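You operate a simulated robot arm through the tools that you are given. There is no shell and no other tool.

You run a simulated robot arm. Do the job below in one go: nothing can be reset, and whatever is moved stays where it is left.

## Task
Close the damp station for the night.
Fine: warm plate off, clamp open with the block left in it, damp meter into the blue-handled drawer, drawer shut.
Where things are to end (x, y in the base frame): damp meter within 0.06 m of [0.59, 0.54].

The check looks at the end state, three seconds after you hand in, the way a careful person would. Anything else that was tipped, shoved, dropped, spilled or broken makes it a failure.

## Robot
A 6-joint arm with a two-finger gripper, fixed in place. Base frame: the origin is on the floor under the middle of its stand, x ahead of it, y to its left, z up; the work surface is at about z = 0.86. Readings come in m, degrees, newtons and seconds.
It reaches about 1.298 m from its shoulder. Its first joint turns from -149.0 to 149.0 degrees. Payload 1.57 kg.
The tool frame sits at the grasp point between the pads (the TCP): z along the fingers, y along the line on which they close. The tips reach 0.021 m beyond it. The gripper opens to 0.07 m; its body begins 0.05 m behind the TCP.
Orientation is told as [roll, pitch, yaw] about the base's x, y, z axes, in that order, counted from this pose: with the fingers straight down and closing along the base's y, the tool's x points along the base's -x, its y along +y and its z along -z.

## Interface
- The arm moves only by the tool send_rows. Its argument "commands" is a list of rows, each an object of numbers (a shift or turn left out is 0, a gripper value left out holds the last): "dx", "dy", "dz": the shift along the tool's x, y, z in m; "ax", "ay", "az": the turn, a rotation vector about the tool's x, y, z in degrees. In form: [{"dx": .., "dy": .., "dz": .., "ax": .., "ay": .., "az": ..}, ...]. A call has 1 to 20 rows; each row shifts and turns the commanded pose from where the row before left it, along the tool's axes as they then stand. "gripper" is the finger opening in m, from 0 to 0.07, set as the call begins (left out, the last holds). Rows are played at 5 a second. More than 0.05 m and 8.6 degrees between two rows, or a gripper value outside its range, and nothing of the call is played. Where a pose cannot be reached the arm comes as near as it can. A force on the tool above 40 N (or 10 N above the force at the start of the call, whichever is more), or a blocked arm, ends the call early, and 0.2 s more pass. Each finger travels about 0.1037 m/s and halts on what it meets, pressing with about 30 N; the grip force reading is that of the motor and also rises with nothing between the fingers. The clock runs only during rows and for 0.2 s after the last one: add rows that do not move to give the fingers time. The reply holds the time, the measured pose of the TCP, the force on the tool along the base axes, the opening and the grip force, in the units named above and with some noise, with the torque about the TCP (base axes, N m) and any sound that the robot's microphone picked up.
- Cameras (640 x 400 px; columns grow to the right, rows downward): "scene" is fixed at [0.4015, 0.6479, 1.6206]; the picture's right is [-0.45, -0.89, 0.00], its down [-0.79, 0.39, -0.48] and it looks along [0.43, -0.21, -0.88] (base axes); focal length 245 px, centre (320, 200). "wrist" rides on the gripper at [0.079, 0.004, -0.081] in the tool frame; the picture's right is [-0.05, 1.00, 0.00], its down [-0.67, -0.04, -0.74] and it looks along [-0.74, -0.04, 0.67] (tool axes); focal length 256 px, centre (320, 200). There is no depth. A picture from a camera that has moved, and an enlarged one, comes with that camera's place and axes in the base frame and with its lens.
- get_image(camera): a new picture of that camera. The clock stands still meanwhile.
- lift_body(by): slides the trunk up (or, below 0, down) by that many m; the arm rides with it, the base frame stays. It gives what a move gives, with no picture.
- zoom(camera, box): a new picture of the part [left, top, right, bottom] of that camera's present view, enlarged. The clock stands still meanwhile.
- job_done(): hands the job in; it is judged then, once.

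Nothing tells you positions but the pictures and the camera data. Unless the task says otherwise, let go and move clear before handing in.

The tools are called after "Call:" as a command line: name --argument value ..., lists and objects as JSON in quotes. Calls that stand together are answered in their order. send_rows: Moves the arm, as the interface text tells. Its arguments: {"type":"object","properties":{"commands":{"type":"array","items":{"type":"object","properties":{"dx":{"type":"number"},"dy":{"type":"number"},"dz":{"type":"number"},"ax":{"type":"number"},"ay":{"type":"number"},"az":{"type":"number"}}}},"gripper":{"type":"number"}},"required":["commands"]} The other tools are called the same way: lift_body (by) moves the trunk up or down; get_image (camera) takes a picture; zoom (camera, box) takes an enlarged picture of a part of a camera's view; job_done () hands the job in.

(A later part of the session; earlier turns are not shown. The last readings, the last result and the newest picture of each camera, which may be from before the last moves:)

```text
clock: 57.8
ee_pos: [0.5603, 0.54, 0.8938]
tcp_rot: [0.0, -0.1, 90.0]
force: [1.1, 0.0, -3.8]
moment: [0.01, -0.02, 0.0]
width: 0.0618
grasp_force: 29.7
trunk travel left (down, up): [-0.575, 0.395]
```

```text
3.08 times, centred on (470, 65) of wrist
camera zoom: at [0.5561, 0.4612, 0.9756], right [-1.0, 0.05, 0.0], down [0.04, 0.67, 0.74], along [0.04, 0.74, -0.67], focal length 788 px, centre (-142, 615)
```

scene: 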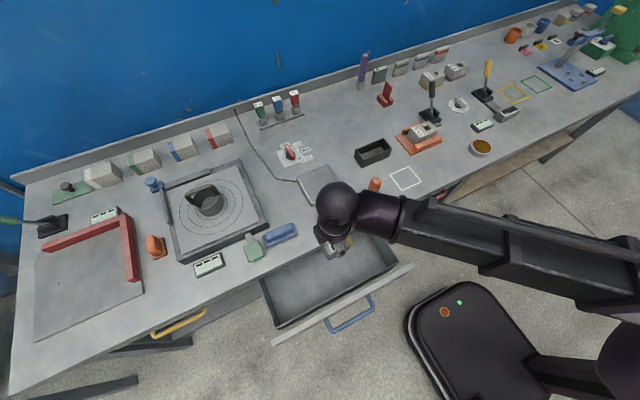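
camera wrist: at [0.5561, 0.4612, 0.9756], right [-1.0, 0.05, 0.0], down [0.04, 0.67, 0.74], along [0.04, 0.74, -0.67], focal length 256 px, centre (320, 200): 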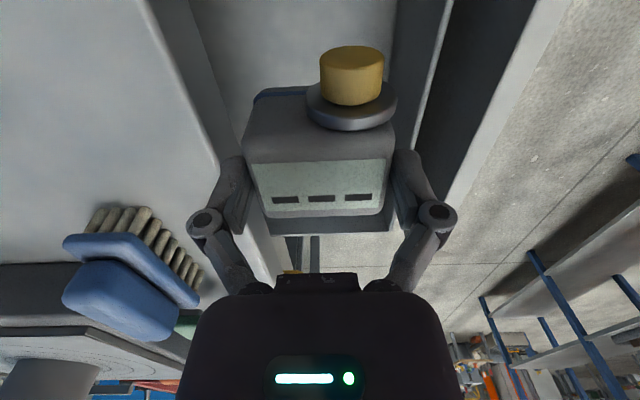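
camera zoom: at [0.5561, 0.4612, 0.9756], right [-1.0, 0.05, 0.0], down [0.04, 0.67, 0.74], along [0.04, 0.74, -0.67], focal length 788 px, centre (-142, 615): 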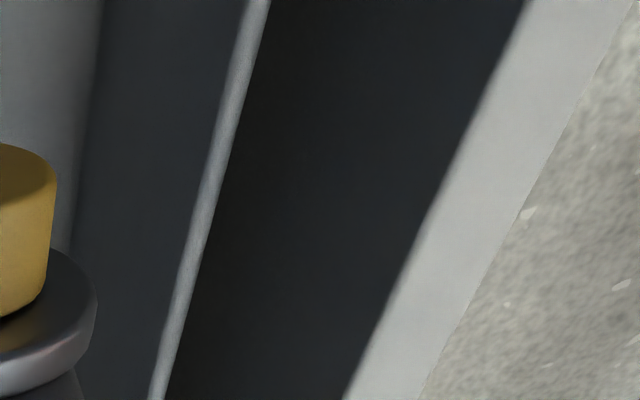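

The gap between front wall (x≈0.479) and bench edge (x≈0.6215) is 14 cm and the knuckles need about 11 cm, so I'm centring at x≈0.552 and lowering into the tray.

Call:
send_rows --commands '[{"dy": 0.008}, {}]'

Call:
lift_body --by -0.06

Call:
get_image --camera "wrist"

Call:
zoom --camera "scene" --box '[270, 190, 430, 310]'

```text
clock: 58.4
ee_pos: [0.5516, 0.5406, 0.8939]
tcp_rot: [0.0, 0.0, 90.0]
force: [-0.4, 0.3, -2.7]
moment: [0.03, 0.0, -0.02]
width: 0.0614
grasp_force: 29.9
trunk travel left (down, up): [-0.575, 0.395]
```

```text
clock: 59.4
ee_pos: [0.5515, 0.5406, 0.8335]
tcp_rot: [0.0, 0.0, 89.9]
force: [0.3, -0.5, -3.5]
moment: [0.01, -0.01, -0.02]
width: 0.0618
grasp_force: 30.4
trunk travel left (down, up): [-0.515, 0.455]
```

```text
taken
camera wrist: at [0.5478, 0.4612, 0.9156], right [-1.0, 0.05, 0.0], down [0.04, 0.67, 0.74], along [0.04, 0.74, -0.67], focal length 256 px, centre (320, 200)
```

wrist: 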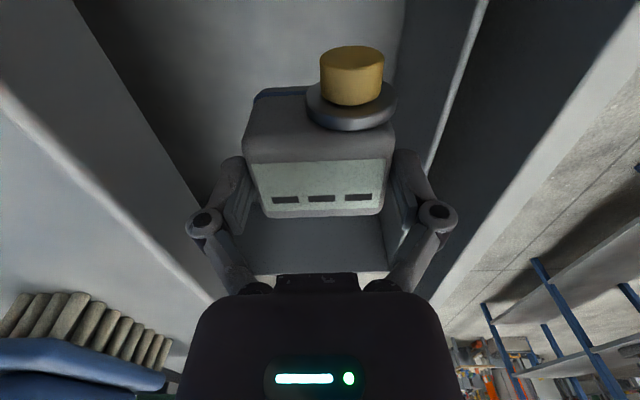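

```text
3.33 times, centred on (350, 250) of scene
camera zoom: at [0.4015, 0.6479, 1.6206], right [-0.45, -0.89, 0.0], down [-0.79, 0.39, -0.48], along [0.43, -0.21, -0.88], focal length 818 px, centre (220, 33)
```

zoom: 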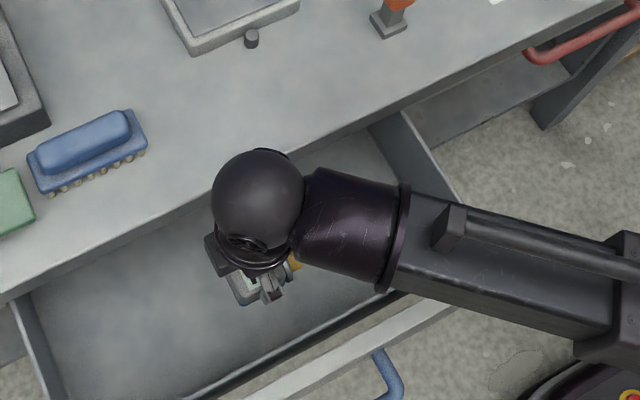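

Clear on all sides. Continuing down in steps.

Call:
lift_body --by -0.03

Call:
get_image --camera "wrist"

Call:
zoom --camera "scene" --box '[270, 190, 470, 340]'

```text
clock: 60.2
ee_pos: [0.5522, 0.5396, 0.805]
tcp_rot: [0.0, 0.0, 89.8]
force: [0.5, 0.0, -3.4]
moment: [0.01, 0.01, -0.02]
width: 0.0614
grasp_force: 29.8
trunk travel left (down, up): [-0.485, 0.485]
```

```text
taken
camera wrist: at [0.5478, 0.4612, 0.8855], right [-1.0, 0.05, 0.0], down [0.04, 0.67, 0.74], along [0.04, 0.74, -0.67], focal length 256 px, centre (320, 200)
```

wrist: 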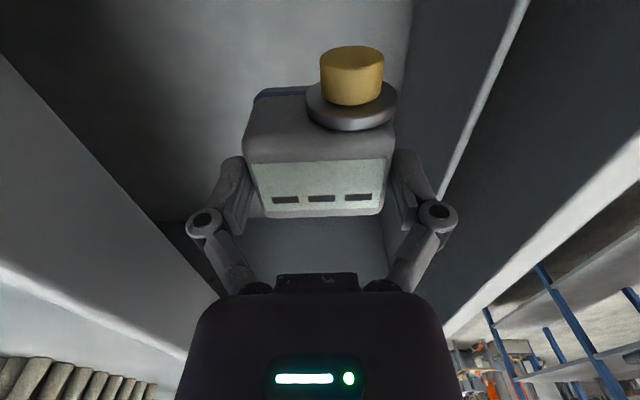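

```text
2.67 times, centred on (370, 265) of scene
camera zoom: at [0.4015, 0.6479, 1.6206], right [-0.45, -0.89, 0.0], down [-0.79, 0.39, -0.48], along [0.43, -0.21, -0.88], focal length 654 px, centre (187, 27)
```

zoom: 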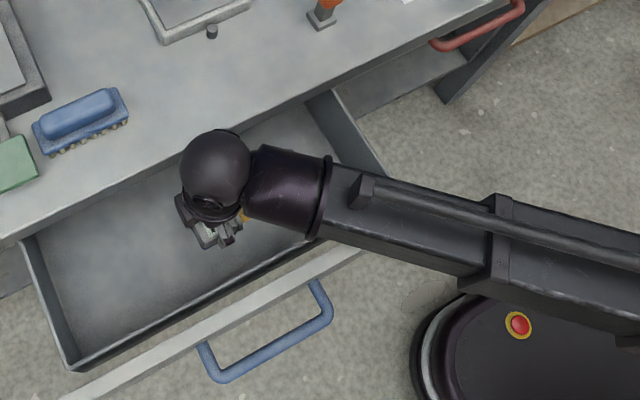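

Still clear. Continuing down with small steps, watching the force.

Call:
lift_body --by -0.03

Call:
zoom --camera "scene" --box '[270, 190, 470, 340]'

Call:
get_image --camera "wrist"

```text
clock: 60.9
ee_pos: [0.5516, 0.5404, 0.7755]
tcp_rot: [0.0, 0.0, 89.9]
force: [0.0, -0.7, -3.6]
moment: [-0.01, 0.02, -0.02]
width: 0.0618
grasp_force: 30.1
trunk travel left (down, up): [-0.455, 0.515]
```

```text
2.67 times, centred on (370, 265) of scene
camera zoom: at [0.4015, 0.6479, 1.6206], right [-0.45, -0.89, 0.0], down [-0.79, 0.39, -0.48], along [0.43, -0.21, -0.88], focal length 654 px, centre (187, 27)
```

zoom: 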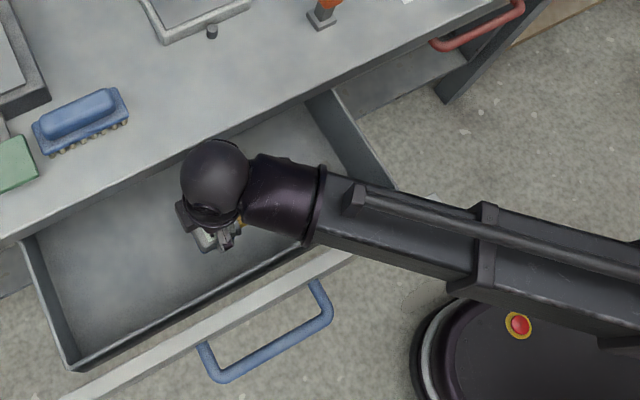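

```text
taken
camera wrist: at [0.5478, 0.4612, 0.8555], right [-1.0, 0.05, 0.0], down [0.04, 0.67, 0.74], along [0.04, 0.74, -0.67], focal length 256 px, centre (320, 200)
```

wrist: 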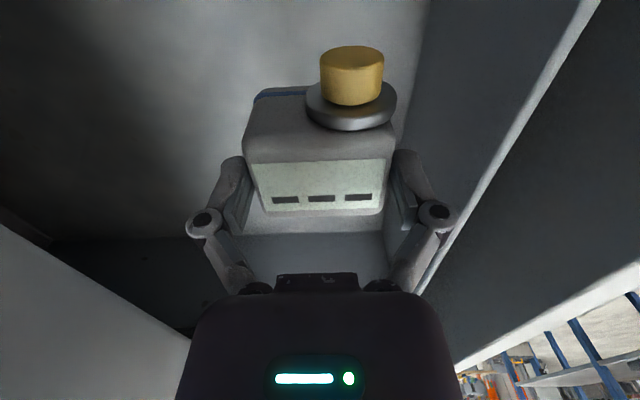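

No contact yet; the meter's underside should be near z 0.72. Another step down.

Call:
lift_body --by -0.025

Call:
get_image --camera "wrist"

Call:
zoom --camera "scene" --box '[270, 190, 470, 340]'

```text
clock: 61.6
ee_pos: [0.5513, 0.5409, 0.749]
tcp_rot: [0.0, 0.0, 89.9]
force: [0.2, -0.5, -3.8]
moment: [-0.03, -0.02, 0.0]
width: 0.0618
grasp_force: 30.0
trunk travel left (down, up): [-0.43, 0.54]
```

```text
taken
camera wrist: at [0.5478, 0.4612, 0.8305], right [-1.0, 0.05, 0.0], down [0.04, 0.67, 0.74], along [0.04, 0.74, -0.67], focal length 256 px, centre (320, 200)
```

wrist: 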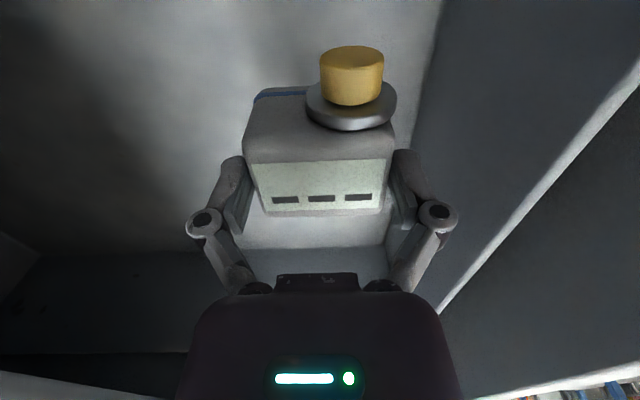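

```text
2.67 times, centred on (370, 265) of scene
camera zoom: at [0.4015, 0.6479, 1.6206], right [-0.45, -0.89, 0.0], down [-0.79, 0.39, -0.48], along [0.43, -0.21, -0.88], focal length 654 px, centre (187, 27)
```

zoom: 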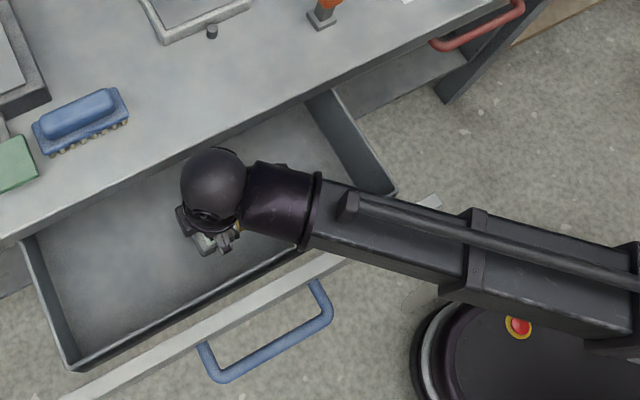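

From this view the tray floor works out to about z 0.651, so the meter touches down near TCP z 0.706. Stepping down carefully.

Call:
lift_body --by -0.03

Call:
lift_body --by -0.006

Call:
get_image --camera "wrist"

Call:
zoom --camera "scene" --box '[270, 190, 470, 340]'

```text
clock: 62.4
ee_pos: [0.5515, 0.5412, 0.7191]
tcp_rot: [-0.1, 0.0, 89.9]
force: [0.3, -0.6, -2.9]
moment: [0.03, 0.01, 0.01]
width: 0.0618
grasp_force: 30.1
trunk travel left (down, up): [-0.4, 0.57]
```

```text
clock: 62.9
ee_pos: [0.552, 0.5411, 0.7128]
tcp_rot: [0.0, 0.1, 89.9]
force: [0.6, -0.9, -3.6]
moment: [-0.01, 0.02, 0.01]
width: 0.0617
grasp_force: 30.1
trunk travel left (down, up): [-0.394, 0.576]
```

```text
taken
camera wrist: at [0.5478, 0.4612, 0.7945], right [-1.0, 0.05, 0.0], down [0.04, 0.67, 0.74], along [0.04, 0.74, -0.67], focal length 256 px, centre (320, 200)
```

wrist: 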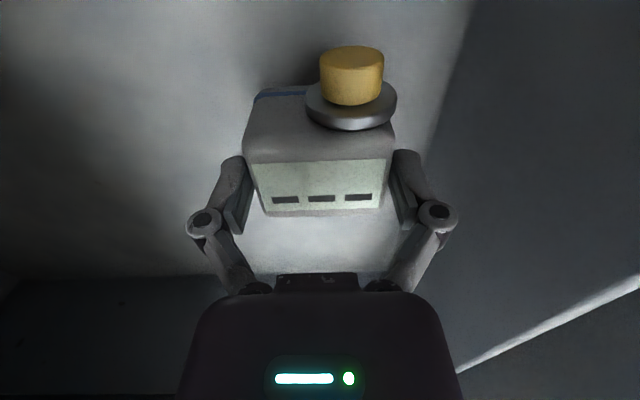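

```text
2.67 times, centred on (370, 265) of scene
camera zoom: at [0.4015, 0.6479, 1.6206], right [-0.45, -0.89, 0.0], down [-0.79, 0.39, -0.48], along [0.43, -0.21, -0.88], focal length 654 px, centre (187, 27)
```

zoom: 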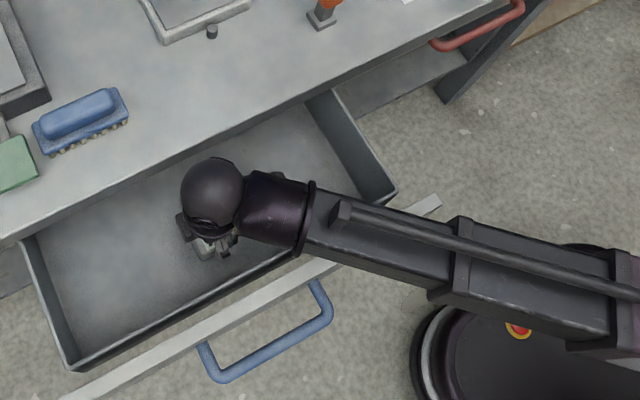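

Still hanging free (-3.6 N). Continuing in 4 mm steps until the weight comes off.

Call:
lift_body --by -0.004

Call:
lift_body --by -0.003

Call:
get_image --camera "wrist"

```text
clock: 63.5
ee_pos: [0.5524, 0.542, 0.7091]
tcp_rot: [-0.1, -0.1, 89.9]
force: [-0.6, -0.2, -3.2]
moment: [0.0, 0.0, -0.03]
width: 0.0617
grasp_force: 30.0
trunk travel left (down, up): [-0.39, 0.58]
```

```text
clock: 64.0
ee_pos: [0.5509, 0.5402, 0.7059]
tcp_rot: [0.0, 0.0, 89.8]
force: [0.5, 0.5, -2.7]
moment: [-0.03, 0.0, 0.0]
width: 0.0616
grasp_force: 30.1
trunk travel left (down, up): [-0.387, 0.583]
```

```text
taken
camera wrist: at [0.5478, 0.4612, 0.7875], right [-1.0, 0.05, 0.0], down [0.04, 0.67, 0.74], along [0.04, 0.74, -0.67], focal length 256 px, centre (320, 200)
```

wrist: 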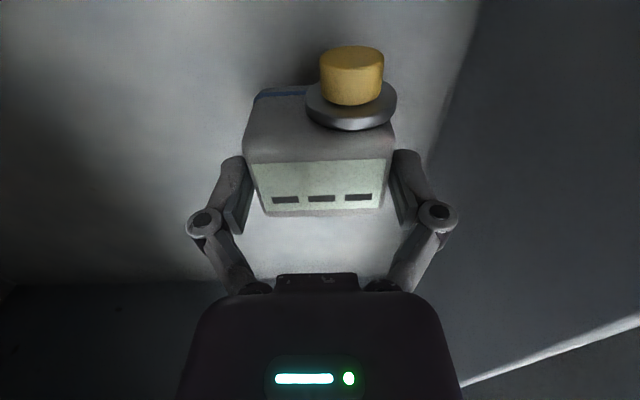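

Not touching yet. Continuing in 3 mm steps.

Call:
lift_body --by -0.003

Call:
lift_body --by -0.003

```text
clock: 64.5
ee_pos: [0.5517, 0.5404, 0.7034]
tcp_rot: [0.0, 0.0, 89.9]
force: [0.6, 0.4, -4.2]
moment: [0.0, -0.01, -0.02]
width: 0.0618
grasp_force: 30.1
trunk travel left (down, up): [-0.384, 0.586]
```

```text
clock: 65.0
ee_pos: [0.5526, 0.5404, 0.7008]
tcp_rot: [-0.1, 0.0, 89.9]
force: [0.6, 0.1, -3.1]
moment: [0.03, -0.01, -0.01]
width: 0.0615
grasp_force: 29.9
trunk travel left (down, up): [-0.381, 0.589]
```

Still the full weight on the gripper. Two more small steps.

Call:
lift_body --by -0.003

Call:
lift_body --by -0.003

Call:
zoom --camera "wrist" --box '[220, 60, 420, 185]'

Call:
zoom --camera "scene" --box '[310, 230, 420, 310]'

```text
clock: 65.5
ee_pos: [0.5509, 0.5406, 0.6981]
tcp_rot: [0.0, -0.1, 89.9]
force: [1.2, 4.4, 16.3]
moment: [-0.14, 0.1, -0.04]
width: 0.0617
grasp_force: 30.2
trunk travel left (down, up): [-0.378, 0.592]
```

```text
clock: 66.1
ee_pos: [0.5506, 0.5394, 0.6961]
tcp_rot: [0.0, 0.0, 89.8]
force: [-1.4, 0.8, 18.3]
moment: [0.05, -0.02, 0.06]
width: 0.062
grasp_force: 30.3
trunk travel left (down, up): [-0.375, 0.595]
```

```text
3.20 times, centred on (320, 122) of wrist
camera zoom: at [0.5468, 0.4605, 0.7767], right [-1.0, 0.05, 0.0], down [0.04, 0.67, 0.75], along [0.04, 0.74, -0.67], focal length 819 px, centre (320, 448)
```

zoom: 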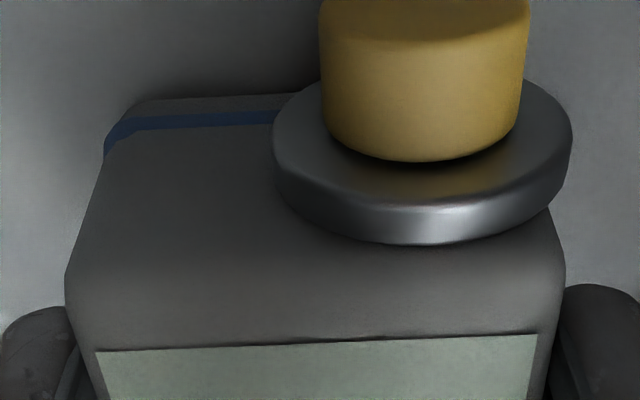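

```text
5.00 times, centred on (365, 270) of scene
camera zoom: at [0.4015, 0.6479, 1.6206], right [-0.45, -0.89, 0.0], down [-0.79, 0.39, -0.48], along [0.43, -0.21, -0.88], focal length 1226 px, centre (95, -150)
```

zoom: 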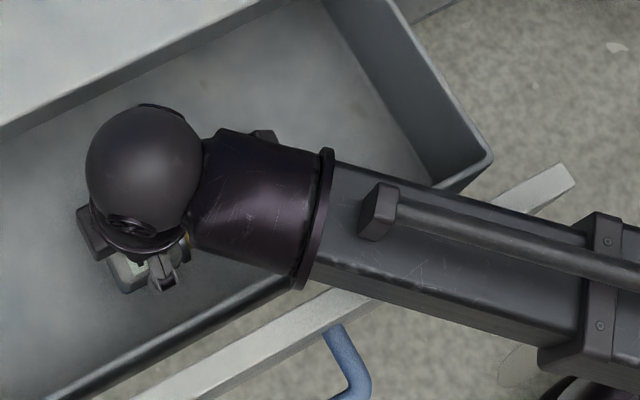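

Touchdown: the force flipped to +16 N at TCP z≈0.698. I'm easing off 2 mm, then opening the fingers a little at a time to let go.

Call:
lift_body --by 0.003

Call:
send_rows --commands '[{}, {}, {}]' --gripper 0.07

Call:
get_image --camera "wrist"

```text
clock: 66.6
ee_pos: [0.5521, 0.5403, 0.6966]
tcp_rot: [0.0, 0.0, 90.0]
force: [0.5, -1.0, -3.8]
moment: [-0.01, 0.01, 0.01]
width: 0.0618
grasp_force: 29.7
trunk travel left (down, up): [-0.378, 0.592]
```

```text
clock: 67.4
ee_pos: [0.5504, 0.5412, 0.6966]
tcp_rot: [0.0, 0.0, 89.9]
force: [0.0, -0.3, 0.4]
moment: [0.03, 0.0, -0.03]
width: 0.0697
grasp_force: 0.1
trunk travel left (down, up): [-0.378, 0.592]
```

```text
taken
camera wrist: at [0.5477, 0.4611, 0.7787], right [-1.0, 0.05, 0.0], down [0.04, 0.67, 0.74], along [0.04, 0.74, -0.67], focal length 256 px, centre (320, 200)
```

wrist: 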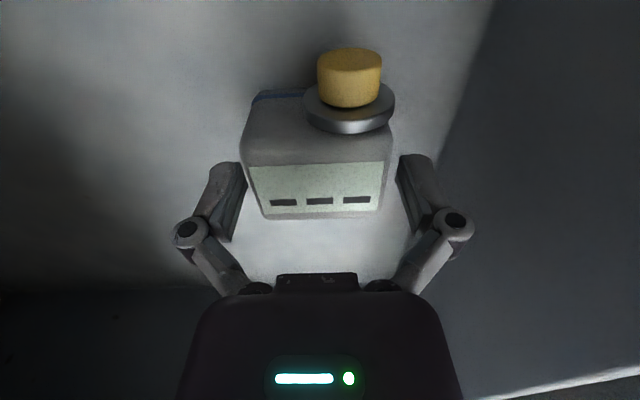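

The meter stands upright on the tray floor, released. I'm rising straight up out of the drawer in steps.

Call:
lift_body --by 0.05

Call:
get_image --camera "wrist"

Call:
lift_body --by 0.1

Call:
lift_body --by 0.15

Call:
get_image --camera "wrist"

Call:
get_image --camera "scene"

```text
clock: 68.3
ee_pos: [0.5527, 0.5412, 0.747]
tcp_rot: [-0.1, -0.1, 89.8]
force: [0.0, 0.1, -0.7]
moment: [-0.01, -0.02, -0.04]
width: 0.0701
grasp_force: 0.0
trunk travel left (down, up): [-0.428, 0.542]
```

```text
taken
camera wrist: at [0.5477, 0.4612, 0.8287], right [-1.0, 0.05, 0.0], down [0.04, 0.67, 0.74], along [0.04, 0.74, -0.67], focal length 256 px, centre (320, 200)
```

wrist: 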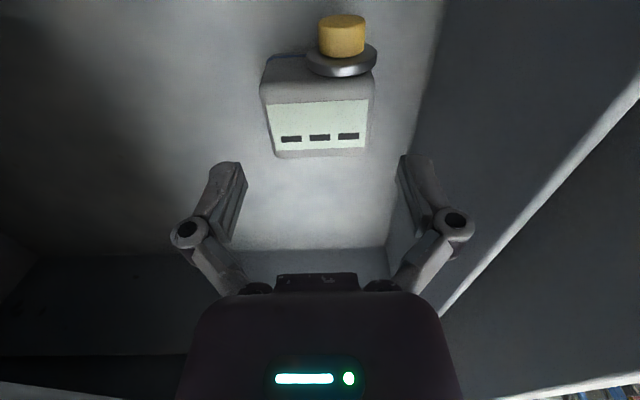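

```text
clock: 69.6
ee_pos: [0.5527, 0.5409, 0.847]
tcp_rot: [0.0, 0.0, 89.9]
force: [-0.5, 0.2, 0.1]
moment: [0.02, -0.01, -0.01]
width: 0.0699
grasp_force: 0.1
trunk travel left (down, up): [-0.528, 0.442]
```

```text
clock: 71.4
ee_pos: [0.5524, 0.5402, 0.9981]
tcp_rot: [0.0, -0.1, 89.8]
force: [-0.3, -0.4, -0.1]
moment: [0.03, -0.01, 0.0]
width: 0.0701
grasp_force: 0.1
trunk travel left (down, up): [-0.678, 0.292]
```

```text
taken
camera wrist: at [0.5477, 0.4612, 1.0786], right [-1.0, 0.05, 0.0], down [0.04, 0.67, 0.74], along [0.04, 0.74, -0.67], focal length 256 px, centre (320, 200)
```

wrist: 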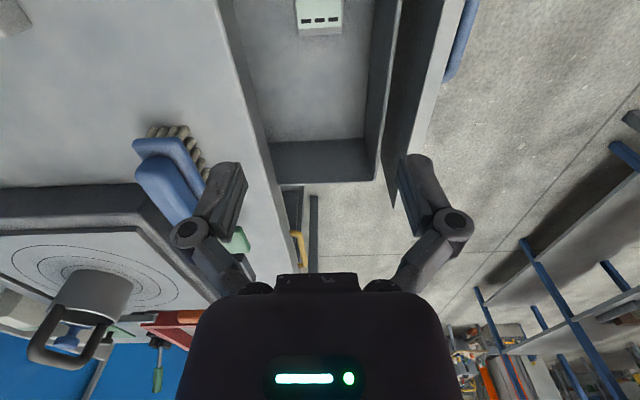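

```text
taken
```

scene: 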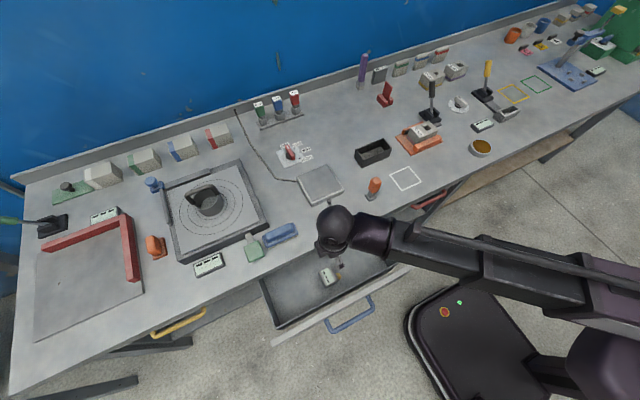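

The meter is standing in the drawer at about (0.552, 0.54) and the gripper is clear above. Next I retreat to the front of the drawer, turning back to yaw 0, to look at the handle.

Call:
send_rows --commands '[{"dy": 0.03, "az": 8.18}, {"az": 8.18}, {"az": 8.18}, {"az": 8.18}, {"az": 8.18}, {"az": 8.18}, {"az": 8.18}, {"az": 8.18}, {"az": 8.18}, {"az": 8.18}, {"az": 8.18}, {"dx": 0.045}, {"dx": 0.045}, {"dx": 0.045}, {"dx": 0.045}, {}]' --gripper 0.03

Call:
get_image --camera "wrist"

Call:
get_image --camera "scene"

```text
clock: 74.8
ee_pos: [0.341, 0.5404, 0.9971]
tcp_rot: [0.0, 0.0, -0.2]
force: [-0.4, 0.2, 1.5]
moment: [-0.02, -0.01, -0.03]
width: 0.0301
grasp_force: 0.0
trunk travel left (down, up): [-0.678, 0.292]
```

```text
taken
camera wrist: at [0.262, 0.5449, 1.0786], right [0.05, 1.0, 0.0], down [0.67, -0.04, 0.74], along [0.74, -0.04, -0.67], focal length 256 px, centre (320, 200)
```

wrist: 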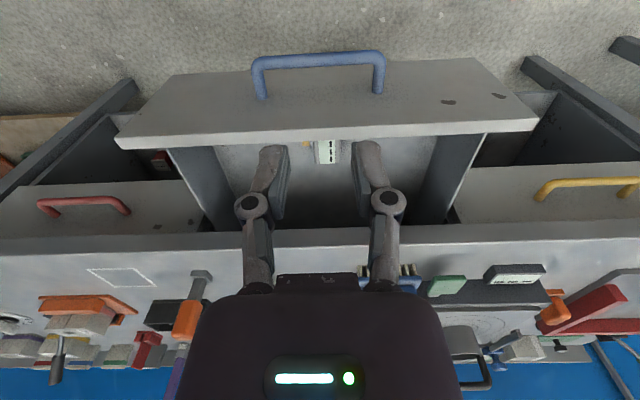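

```text
taken
```

scene: 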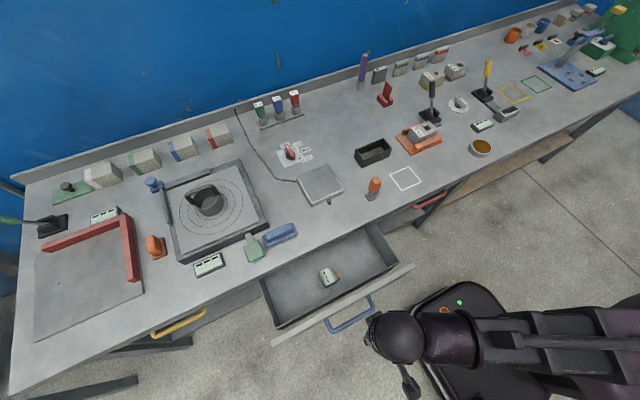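

The closed neighbour drawers show the blue one must travel about 0.24 m; its handle bar is at x≈0.384, z≈0.72, y 0.455–0.62. To push it all the way without the palm hitting the bench edge I want the fingers pointing forward, so I'm testing a tilt about the wrist.

Call:
send_rows --commands '[{"dx": -0.0264, "dz": -0.0018, "ay": -8}, {"dx": -0.0264, "dz": -0.0018, "ay": -8}]' --gripper 0.03

```text
clock: 75.4
ee_pos: [0.3936, 0.5392, 1.0039]
tcp_rot: [0.0, -16.1, 0.0]
force: [-0.7, -0.5, -0.3]
moment: [0.01, 0.01, -0.04]
width: 0.0301
grasp_force: 0.1
trunk travel left (down, up): [-0.678, 0.292]
```

The tilt works and tracks the wrist geometry. Continuing to about -78°.

Call:
send_rows --commands '[{"dx": -0.0264, "dz": -0.0018, "ay": -8}, {"dx": -0.0264, "dz": -0.0018, "ay": -8}, {"dx": -0.0264, "dz": -0.0018, "ay": -8}, {"dx": -0.0264, "dz": -0.0018, "ay": -8}]' --gripper 0.03

Call:
get_image --camera "scene"

```text
clock: 76.4
ee_pos: [0.4801, 0.5394, 1.0586]
tcp_rot: [0.0, -48.1, 0.0]
force: [-0.4, -0.9, 0.1]
moment: [0.01, -0.03, -0.01]
width: 0.0299
grasp_force: 0.2
trunk travel left (down, up): [-0.678, 0.292]
```

```text
taken
```

scene: 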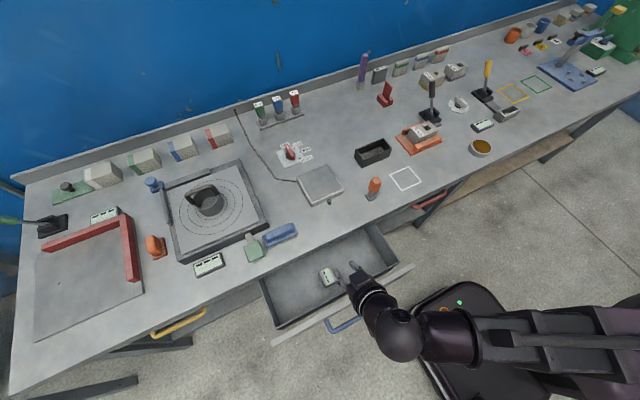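

Tracking as computed. Four more rows to reach about -80°.

Call:
send_rows --commands '[{"dx": -0.0264, "dz": -0.0018, "ay": -8}, {"dx": -0.0264, "dz": -0.0018, "ay": -8}, {"dx": -0.0264, "dz": -0.0018, "ay": -8}, {"dx": -0.0264, "dz": -0.0018, "ay": -8}]' --gripper 0.03

Call:
get_image --camera "scene"

Call:
get_image --camera "wrist"

```text
clock: 77.4
ee_pos: [0.5294, 0.541, 1.1514]
tcp_rot: [0.0, -80.3, -0.1]
force: [0.1, -0.1, -0.2]
moment: [0.02, -0.02, 0.01]
width: 0.03
grasp_force: 0.1
trunk travel left (down, up): [-0.678, 0.292]
```

```text
taken
```

scene: 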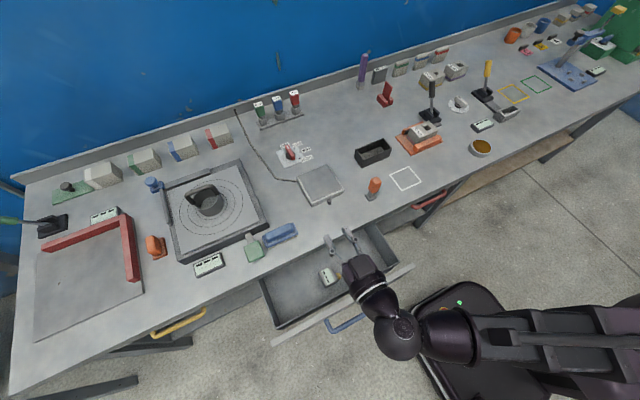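

```text
taken
camera wrist: at [0.4361, 0.5454, 1.0875], right [0.01, 1.0, 0.05], down [-0.62, -0.04, 0.78], along [0.78, -0.04, 0.62], focal length 256 px, centre (320, 200)
```

wrist: 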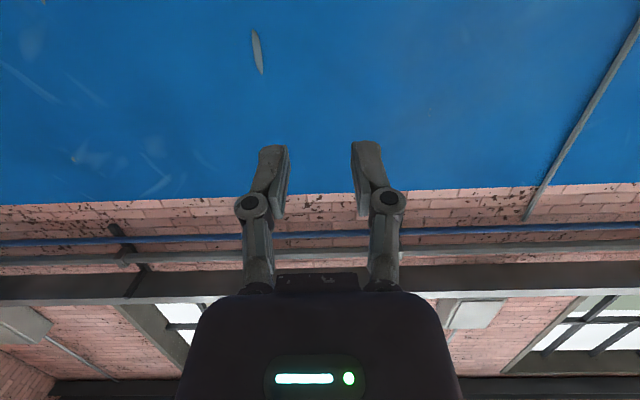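

The fingers now point forward at -80°. I'm backing up in -x to clear the handle before lowering.

Call:
send_rows --commands '[{"dx": 0.00687, "dz": -0.0402}, {"dx": 0.00687, "dz": -0.0402}, {"dx": 0.00687, "dz": -0.0402}, {"dx": 0.00687, "dz": -0.0402}, {"dx": 0.00687, "dz": -0.0402}, {}]' --gripper 0.03

Call:
get_image --camera "scene"

```text
clock: 78.8
ee_pos: [0.3239, 0.5405, 1.1506]
tcp_rot: [0.1, -80.2, -0.1]
force: [-0.7, -0.4, 0.4]
moment: [-0.01, -0.01, -0.03]
width: 0.0301
grasp_force: 0.1
out of reach, approached as far as the arm can: row 3
trunk travel left (down, up): [-0.678, 0.292]
```

```text
taken
```

scene: 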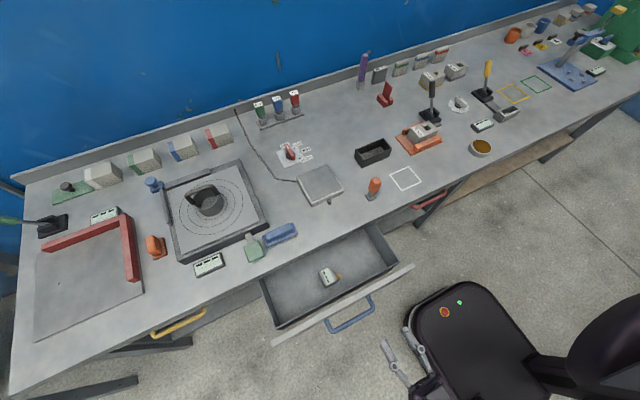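

The fingers are in front of the handle, still high. Lowering the trunk in stages toward handle height.

Call:
lift_body --by -0.25

Call:
get_image --camera "scene"

Call:
get_image --camera "wrist"

```text
clock: 81.4
ee_pos: [0.3257, 0.5411, 0.9004]
tcp_rot: [-0.1, -80.1, -0.1]
force: [0.1, -0.1, -0.9]
moment: [-0.01, 0.01, 0.0]
width: 0.0301
grasp_force: 0.1
trunk travel left (down, up): [-0.428, 0.542]
```

```text
taken
```

scene: 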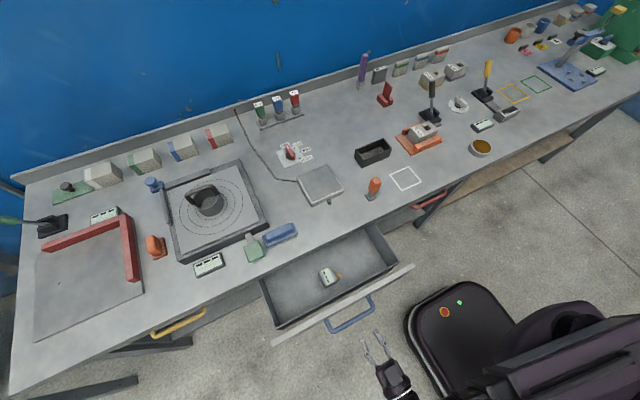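

```text
taken
camera wrist: at [0.2309, 0.5447, 0.8374], right [0.01, 1.0, 0.05], down [-0.62, -0.03, 0.78], along [0.79, -0.04, 0.62], focal length 256 px, centre (320, 200)
```

wrist: 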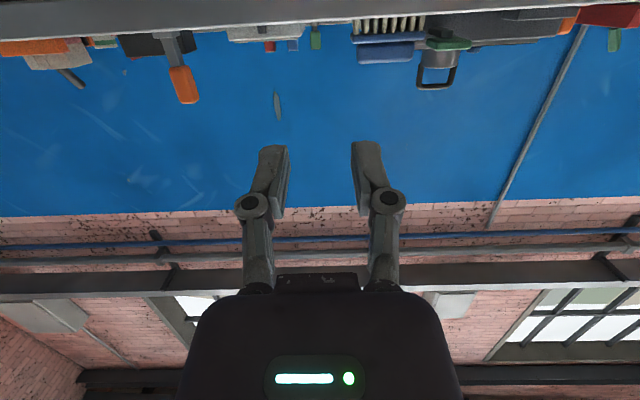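

The robot's base top is only at z≈0.26, so there's plenty of room. Lowering the rest to handle height (TCP z≈0.722).

Call:
lift_body --by -0.15

Call:
lift_body --by -0.028

Call:
zoom --camera "scene" --box '[260, 250, 480, 400]'

Call:
get_image --camera "wrist"

```text
clock: 83.1
ee_pos: [0.3251, 0.5394, 0.751]
tcp_rot: [0.0, -80.1, 0.0]
force: [-0.4, 0.4, 0.2]
moment: [0.02, 0.0, 0.02]
width: 0.0301
grasp_force: 0.0
trunk travel left (down, up): [-0.278, 0.692]
```

```text
clock: 83.8
ee_pos: [0.3243, 0.5417, 0.7227]
tcp_rot: [0.0, -80.0, 0.0]
force: [0.3, 0.9, -0.2]
moment: [-0.01, -0.03, 0.02]
width: 0.0296
grasp_force: 0.1
trunk travel left (down, up): [-0.25, 0.72]
```

```text
2.67 times, centred on (370, 325) of scene
camera zoom: at [0.4015, 0.6479, 1.6206], right [-0.45, -0.89, 0.0], down [-0.79, 0.39, -0.48], along [0.43, -0.21, -0.88], focal length 654 px, centre (187, -133)
```

zoom: 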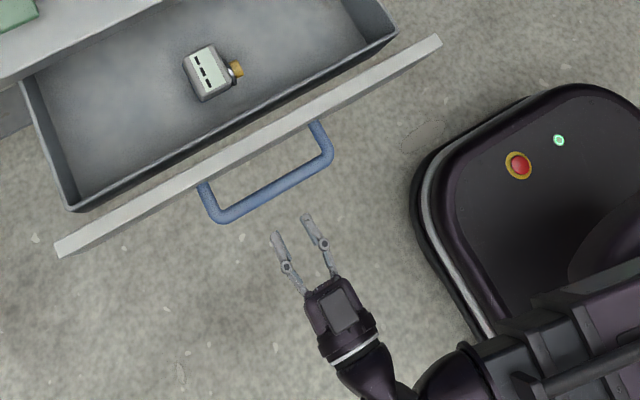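

```text
taken
camera wrist: at [0.2309, 0.5448, 0.6593], right [0.01, 1.0, 0.05], down [-0.62, -0.03, 0.78], along [0.79, -0.04, 0.62], focal length 256 px, centre (320, 200)
```

wrist: 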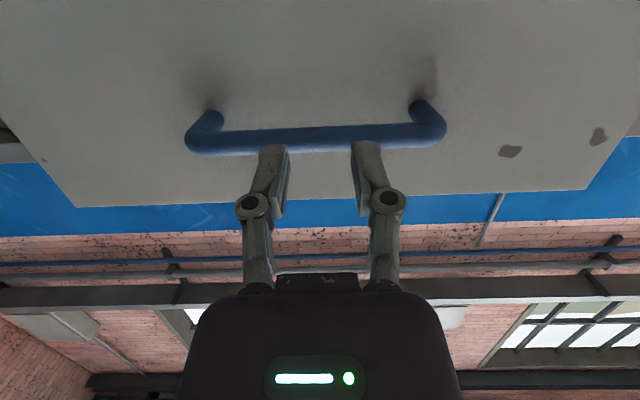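

The fingertips face the bar but sit about 1 cm low (bar z≈0.730). Raising 11 mm, then advancing to contact.

Call:
lift_body --by 0.011

Call:
send_rows --commands '[{"dx": -0.0026, "dz": 0.01477}, {"dx": -0.0026, "dz": 0.01477}, {"dx": -0.0009, "dz": 0.00492}]' --gripper 0.03

Call:
get_image --camera "wrist"

Call:
zoom --camera "scene" --box '[260, 250, 480, 400]'

```text
clock: 84.4
ee_pos: [0.3242, 0.5414, 0.7344]
tcp_rot: [-0.2, -80.1, 0.1]
force: [-0.1, 0.8, 0.7]
moment: [-0.02, 0.01, 0.0]
width: 0.03
grasp_force: 0.1
trunk travel left (down, up): [-0.261, 0.709]
```

```text
clock: 85.2
ee_pos: [0.3596, 0.5389, 0.7338]
tcp_rot: [-0.2, -80.1, 0.2]
force: [0.2, 0.1, -0.3]
moment: [0.01, 0.02, 0.01]
width: 0.0298
grasp_force: 0.1
trunk travel left (down, up): [-0.261, 0.709]
```

```text
taken
camera wrist: at [0.266, 0.5444, 0.6704], right [0.01, 1.0, 0.05], down [-0.62, -0.03, 0.78], along [0.79, -0.04, 0.62], focal length 256 px, centre (320, 200)
```

wrist: 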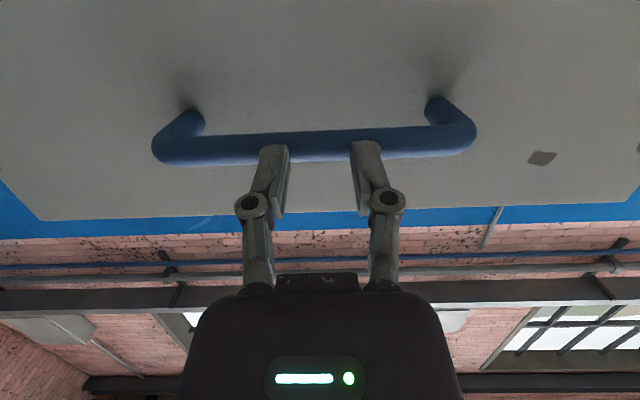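

```text
2.67 times, centred on (370, 325) of scene
camera zoom: at [0.4015, 0.6479, 1.6206], right [-0.45, -0.89, 0.0], down [-0.79, 0.39, -0.48], along [0.43, -0.21, -0.88], focal length 654 px, centre (187, -133)
```

zoom: 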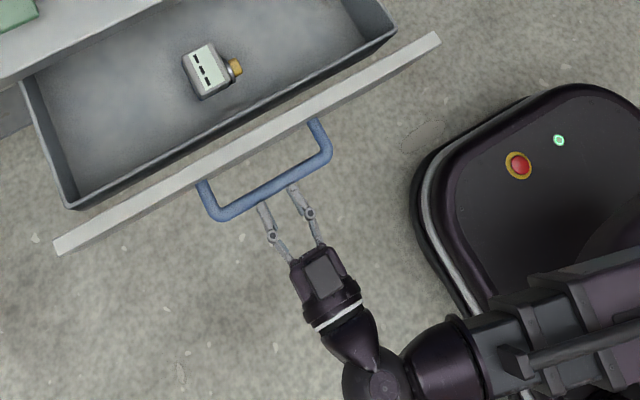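

The tips meet the bar at mid-height and the drawer has begun to move. Pushing gently on.

Call:
send_rows --commands '[{"dx": -0.0026, "dz": 0.01477}, {"dx": -0.0026, "dz": 0.01477}, {"dx": -0.0026, "dz": 0.01477}, {"dx": -0.0026, "dz": 0.01477}, {"dx": -0.0026, "dz": 0.01477}, {"dx": -0.0026, "dz": 0.01477}]' --gripper 0.03

Call:
get_image --camera "wrist"

Call:
zoom --camera "scene" --box '[260, 200, 480, 350]'

```text
clock: 86.6
ee_pos: [0.4498, 0.5417, 0.7339]
tcp_rot: [-0.3, -80.1, 0.2]
force: [0.1, 0.3, -0.4]
moment: [-0.04, -0.04, -0.02]
width: 0.0302
grasp_force: 0.2
trunk travel left (down, up): [-0.261, 0.709]
```

```text
taken
camera wrist: at [0.3567, 0.5449, 0.6704], right [0.01, 1.0, 0.05], down [-0.62, -0.03, 0.78], along [0.79, -0.04, 0.62], focal length 256 px, centre (320, 200)
```

wrist: 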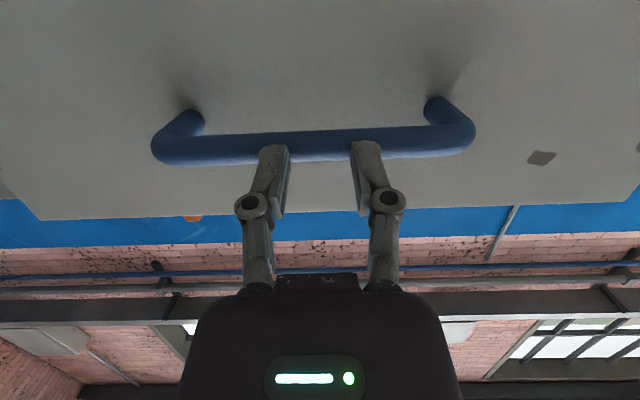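

```text
2.67 times, centred on (370, 275) of scene
camera zoom: at [0.4015, 0.6479, 1.6206], right [-0.45, -0.89, 0.0], down [-0.79, 0.39, -0.48], along [0.43, -0.21, -0.88], focal length 654 px, centre (187, 0)
```

zoom: 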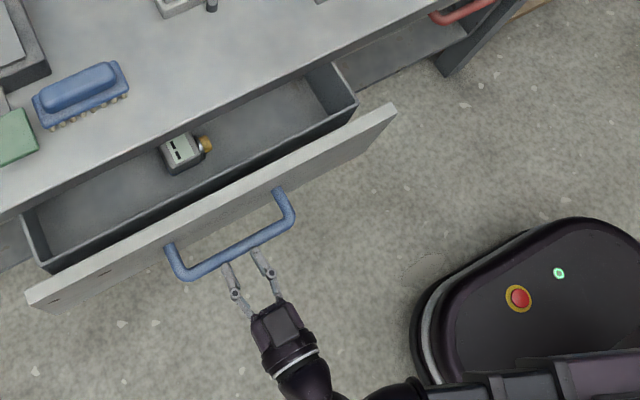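

The drawer slides in smoothly with the meter riding upright. Continuing.

Call:
send_rows --commands '[{"dx": -0.0026, "dz": 0.01477}, {"dx": -0.0026, "dz": 0.01477}, {"dx": -0.0026, "dz": 0.01477}, {"dx": -0.0026, "dz": 0.01477}, {"dx": -0.0026, "dz": 0.01477}, {"dx": -0.0026, "dz": 0.01477}]' --gripper 0.03

Call:
get_image --camera "wrist"

Call:
zoom --camera "scene" --box '[260, 180, 480, 330]'

```text
clock: 88.0
ee_pos: [0.5393, 0.5407, 0.734]
tcp_rot: [-0.1, -80.0, 0.1]
force: [-1.3, 0.2, -0.7]
moment: [-0.05, -0.01, 0.0]
width: 0.0302
grasp_force: 0.1
trunk travel left (down, up): [-0.261, 0.709]
```

```text
taken
camera wrist: at [0.4464, 0.5447, 0.6703], right [0.01, 1.0, 0.05], down [-0.62, -0.03, 0.79], along [0.79, -0.04, 0.62], focal length 256 px, centre (320, 200)
```

wrist: 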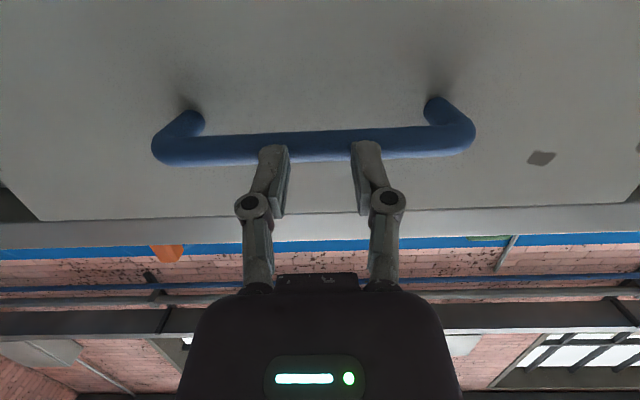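

```text
2.67 times, centred on (370, 255) of scene
camera zoom: at [0.4015, 0.6479, 1.6206], right [-0.45, -0.89, 0.0], down [-0.79, 0.39, -0.48], along [0.43, -0.21, -0.88], focal length 654 px, centre (187, 53)
```

zoom: 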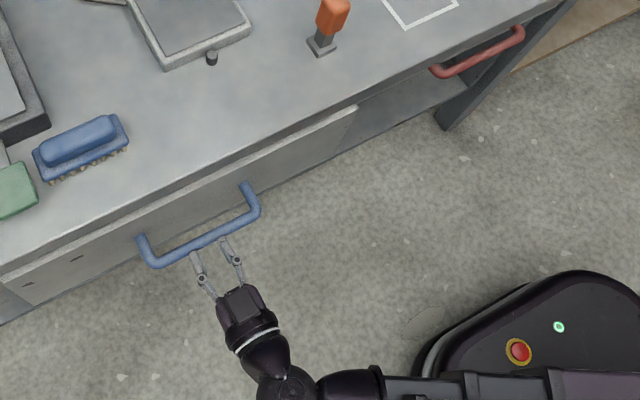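

Nearly in: about 5–6 cm remain compared with the closed red drawer. Continuing with smaller steps.

Call:
send_rows --commands '[{"dx": -0.0017, "dz": 0.00985}, {"dx": -0.0017, "dz": 0.00985}, {"dx": -0.0017, "dz": 0.00985}, {"dx": -0.0017, "dz": 0.00985}]' --gripper 0.03

Call:
zoom --camera "scene" --box '[240, 160, 460, 310]'

Call:
get_image --camera "wrist"

```text
clock: 89.0
ee_pos: [0.5812, 0.5411, 0.735]
tcp_rot: [-0.1, -80.2, 0.0]
force: [0.6, -0.6, 0.6]
moment: [0.0, 0.03, -0.01]
width: 0.0303
grasp_force: 0.0
trunk travel left (down, up): [-0.261, 0.709]
```

```text
2.67 times, centred on (350, 235) of scene
camera zoom: at [0.4015, 0.6479, 1.6206], right [-0.45, -0.89, 0.0], down [-0.79, 0.39, -0.48], along [0.43, -0.21, -0.88], focal length 654 px, centre (240, 107)
```

zoom: 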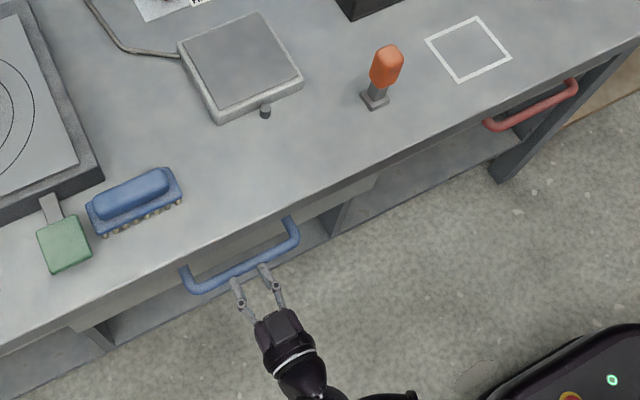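

```text
taken
camera wrist: at [0.4864, 0.5445, 0.6704], right [0.01, 1.0, 0.05], down [-0.62, -0.03, 0.78], along [0.79, -0.04, 0.62], focal length 256 px, centre (320, 200)
```

wrist: 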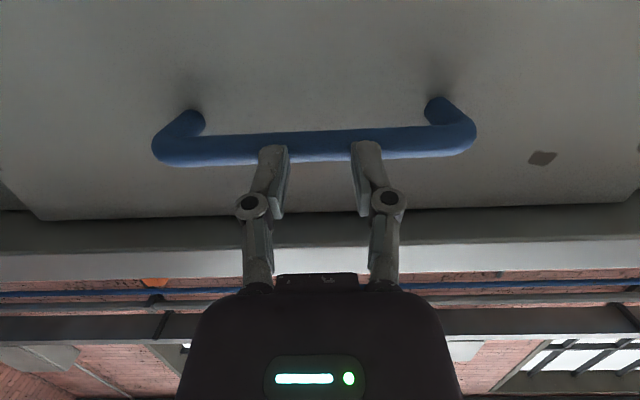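

Still free-moving. Continuing with 5 mm steps until the end stop is felt.

Call:
send_rows --commands '[{"dx": -0.00087, "dz": 0.00492}, {"dx": -0.00087, "dz": 0.00492}, {"dx": -0.00087, "dz": 0.00492}, {"dx": -0.00087, "dz": 0.00492}]' --gripper 0.03

Call:
zoom --camera "scene" --box '[240, 160, 460, 310]'

```text
clock: 90.0
ee_pos: [0.5977, 0.5406, 0.7339]
tcp_rot: [0.2, -80.0, -0.1]
force: [-18.4, 0.1, -4.0]
moment: [0.04, 0.15, -0.01]
width: 0.0307
grasp_force: 0.5
trunk travel left (down, up): [-0.261, 0.709]
```

```text
2.67 times, centred on (350, 235) of scene
camera zoom: at [0.4015, 0.6479, 1.6206], right [-0.45, -0.89, 0.0], down [-0.79, 0.39, -0.48], along [0.43, -0.21, -0.88], focal length 654 px, centre (240, 107)
```

zoom: 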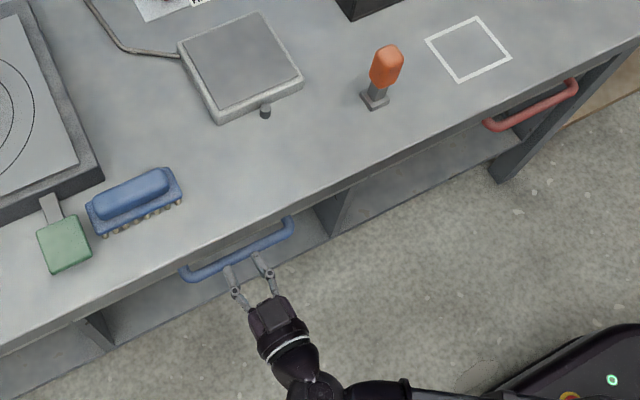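

The end stop is felt (-18 N) at exactly the predicted travel. One last tiny press to be sure it's home, then back off.

Call:
send_rows --commands '[{"dx": -0.0004, "dz": 0.0025}, {}]' --gripper 0.03

Call:
send_rows --commands '[{"dx": 0.0009, "dz": -0.005}, {"dx": 0.0026, "dz": -0.0148}, {"dx": 0.0052, "dz": -0.0295}, {"dx": 0.0069, "dz": -0.0394}, {"dx": 0.0069, "dz": -0.0394}]' --gripper 0.03

Call:
get_image --camera "wrist"

Call:
get_image --camera "scene"

```text
clock: 90.5
ee_pos: [0.5972, 0.5387, 0.7346]
tcp_rot: [0.5, -80.0, -0.6]
force: [-4.1, -3.8, 1.2]
moment: [0.06, -0.02, 0.27]
width: 0.0013
grasp_force: 12.6
trunk travel left (down, up): [-0.261, 0.709]
stopped in row 2: the force on the tool passed its limit at 43 N (the readings are from after the stop); the commanded pose is now the measured one
```

```text
clock: 91.7
ee_pos: [0.4707, 0.5397, 0.7343]
tcp_rot: [0.3, -80.1, -0.3]
force: [0.8, -0.1, 0.2]
moment: [-0.01, 0.0, 0.0]
width: 0.03
grasp_force: 0.0
trunk travel left (down, up): [-0.261, 0.709]
```

```text
taken
camera wrist: at [0.3769, 0.5436, 0.6702], right [0.01, 1.0, 0.05], down [-0.62, -0.04, 0.79], along [0.79, -0.04, 0.62], focal length 256 px, centre (320, 200)
```

wrist: 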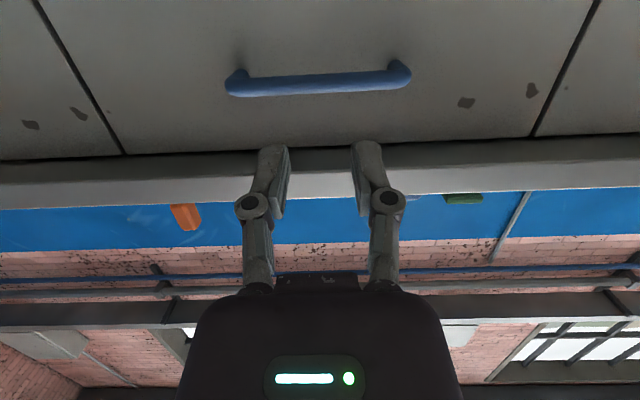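

```text
taken
```

scene: 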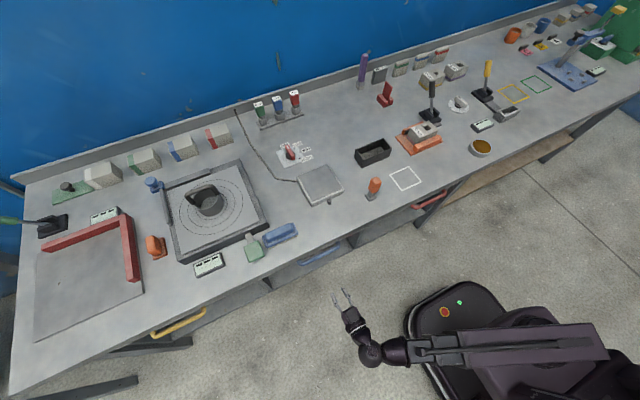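

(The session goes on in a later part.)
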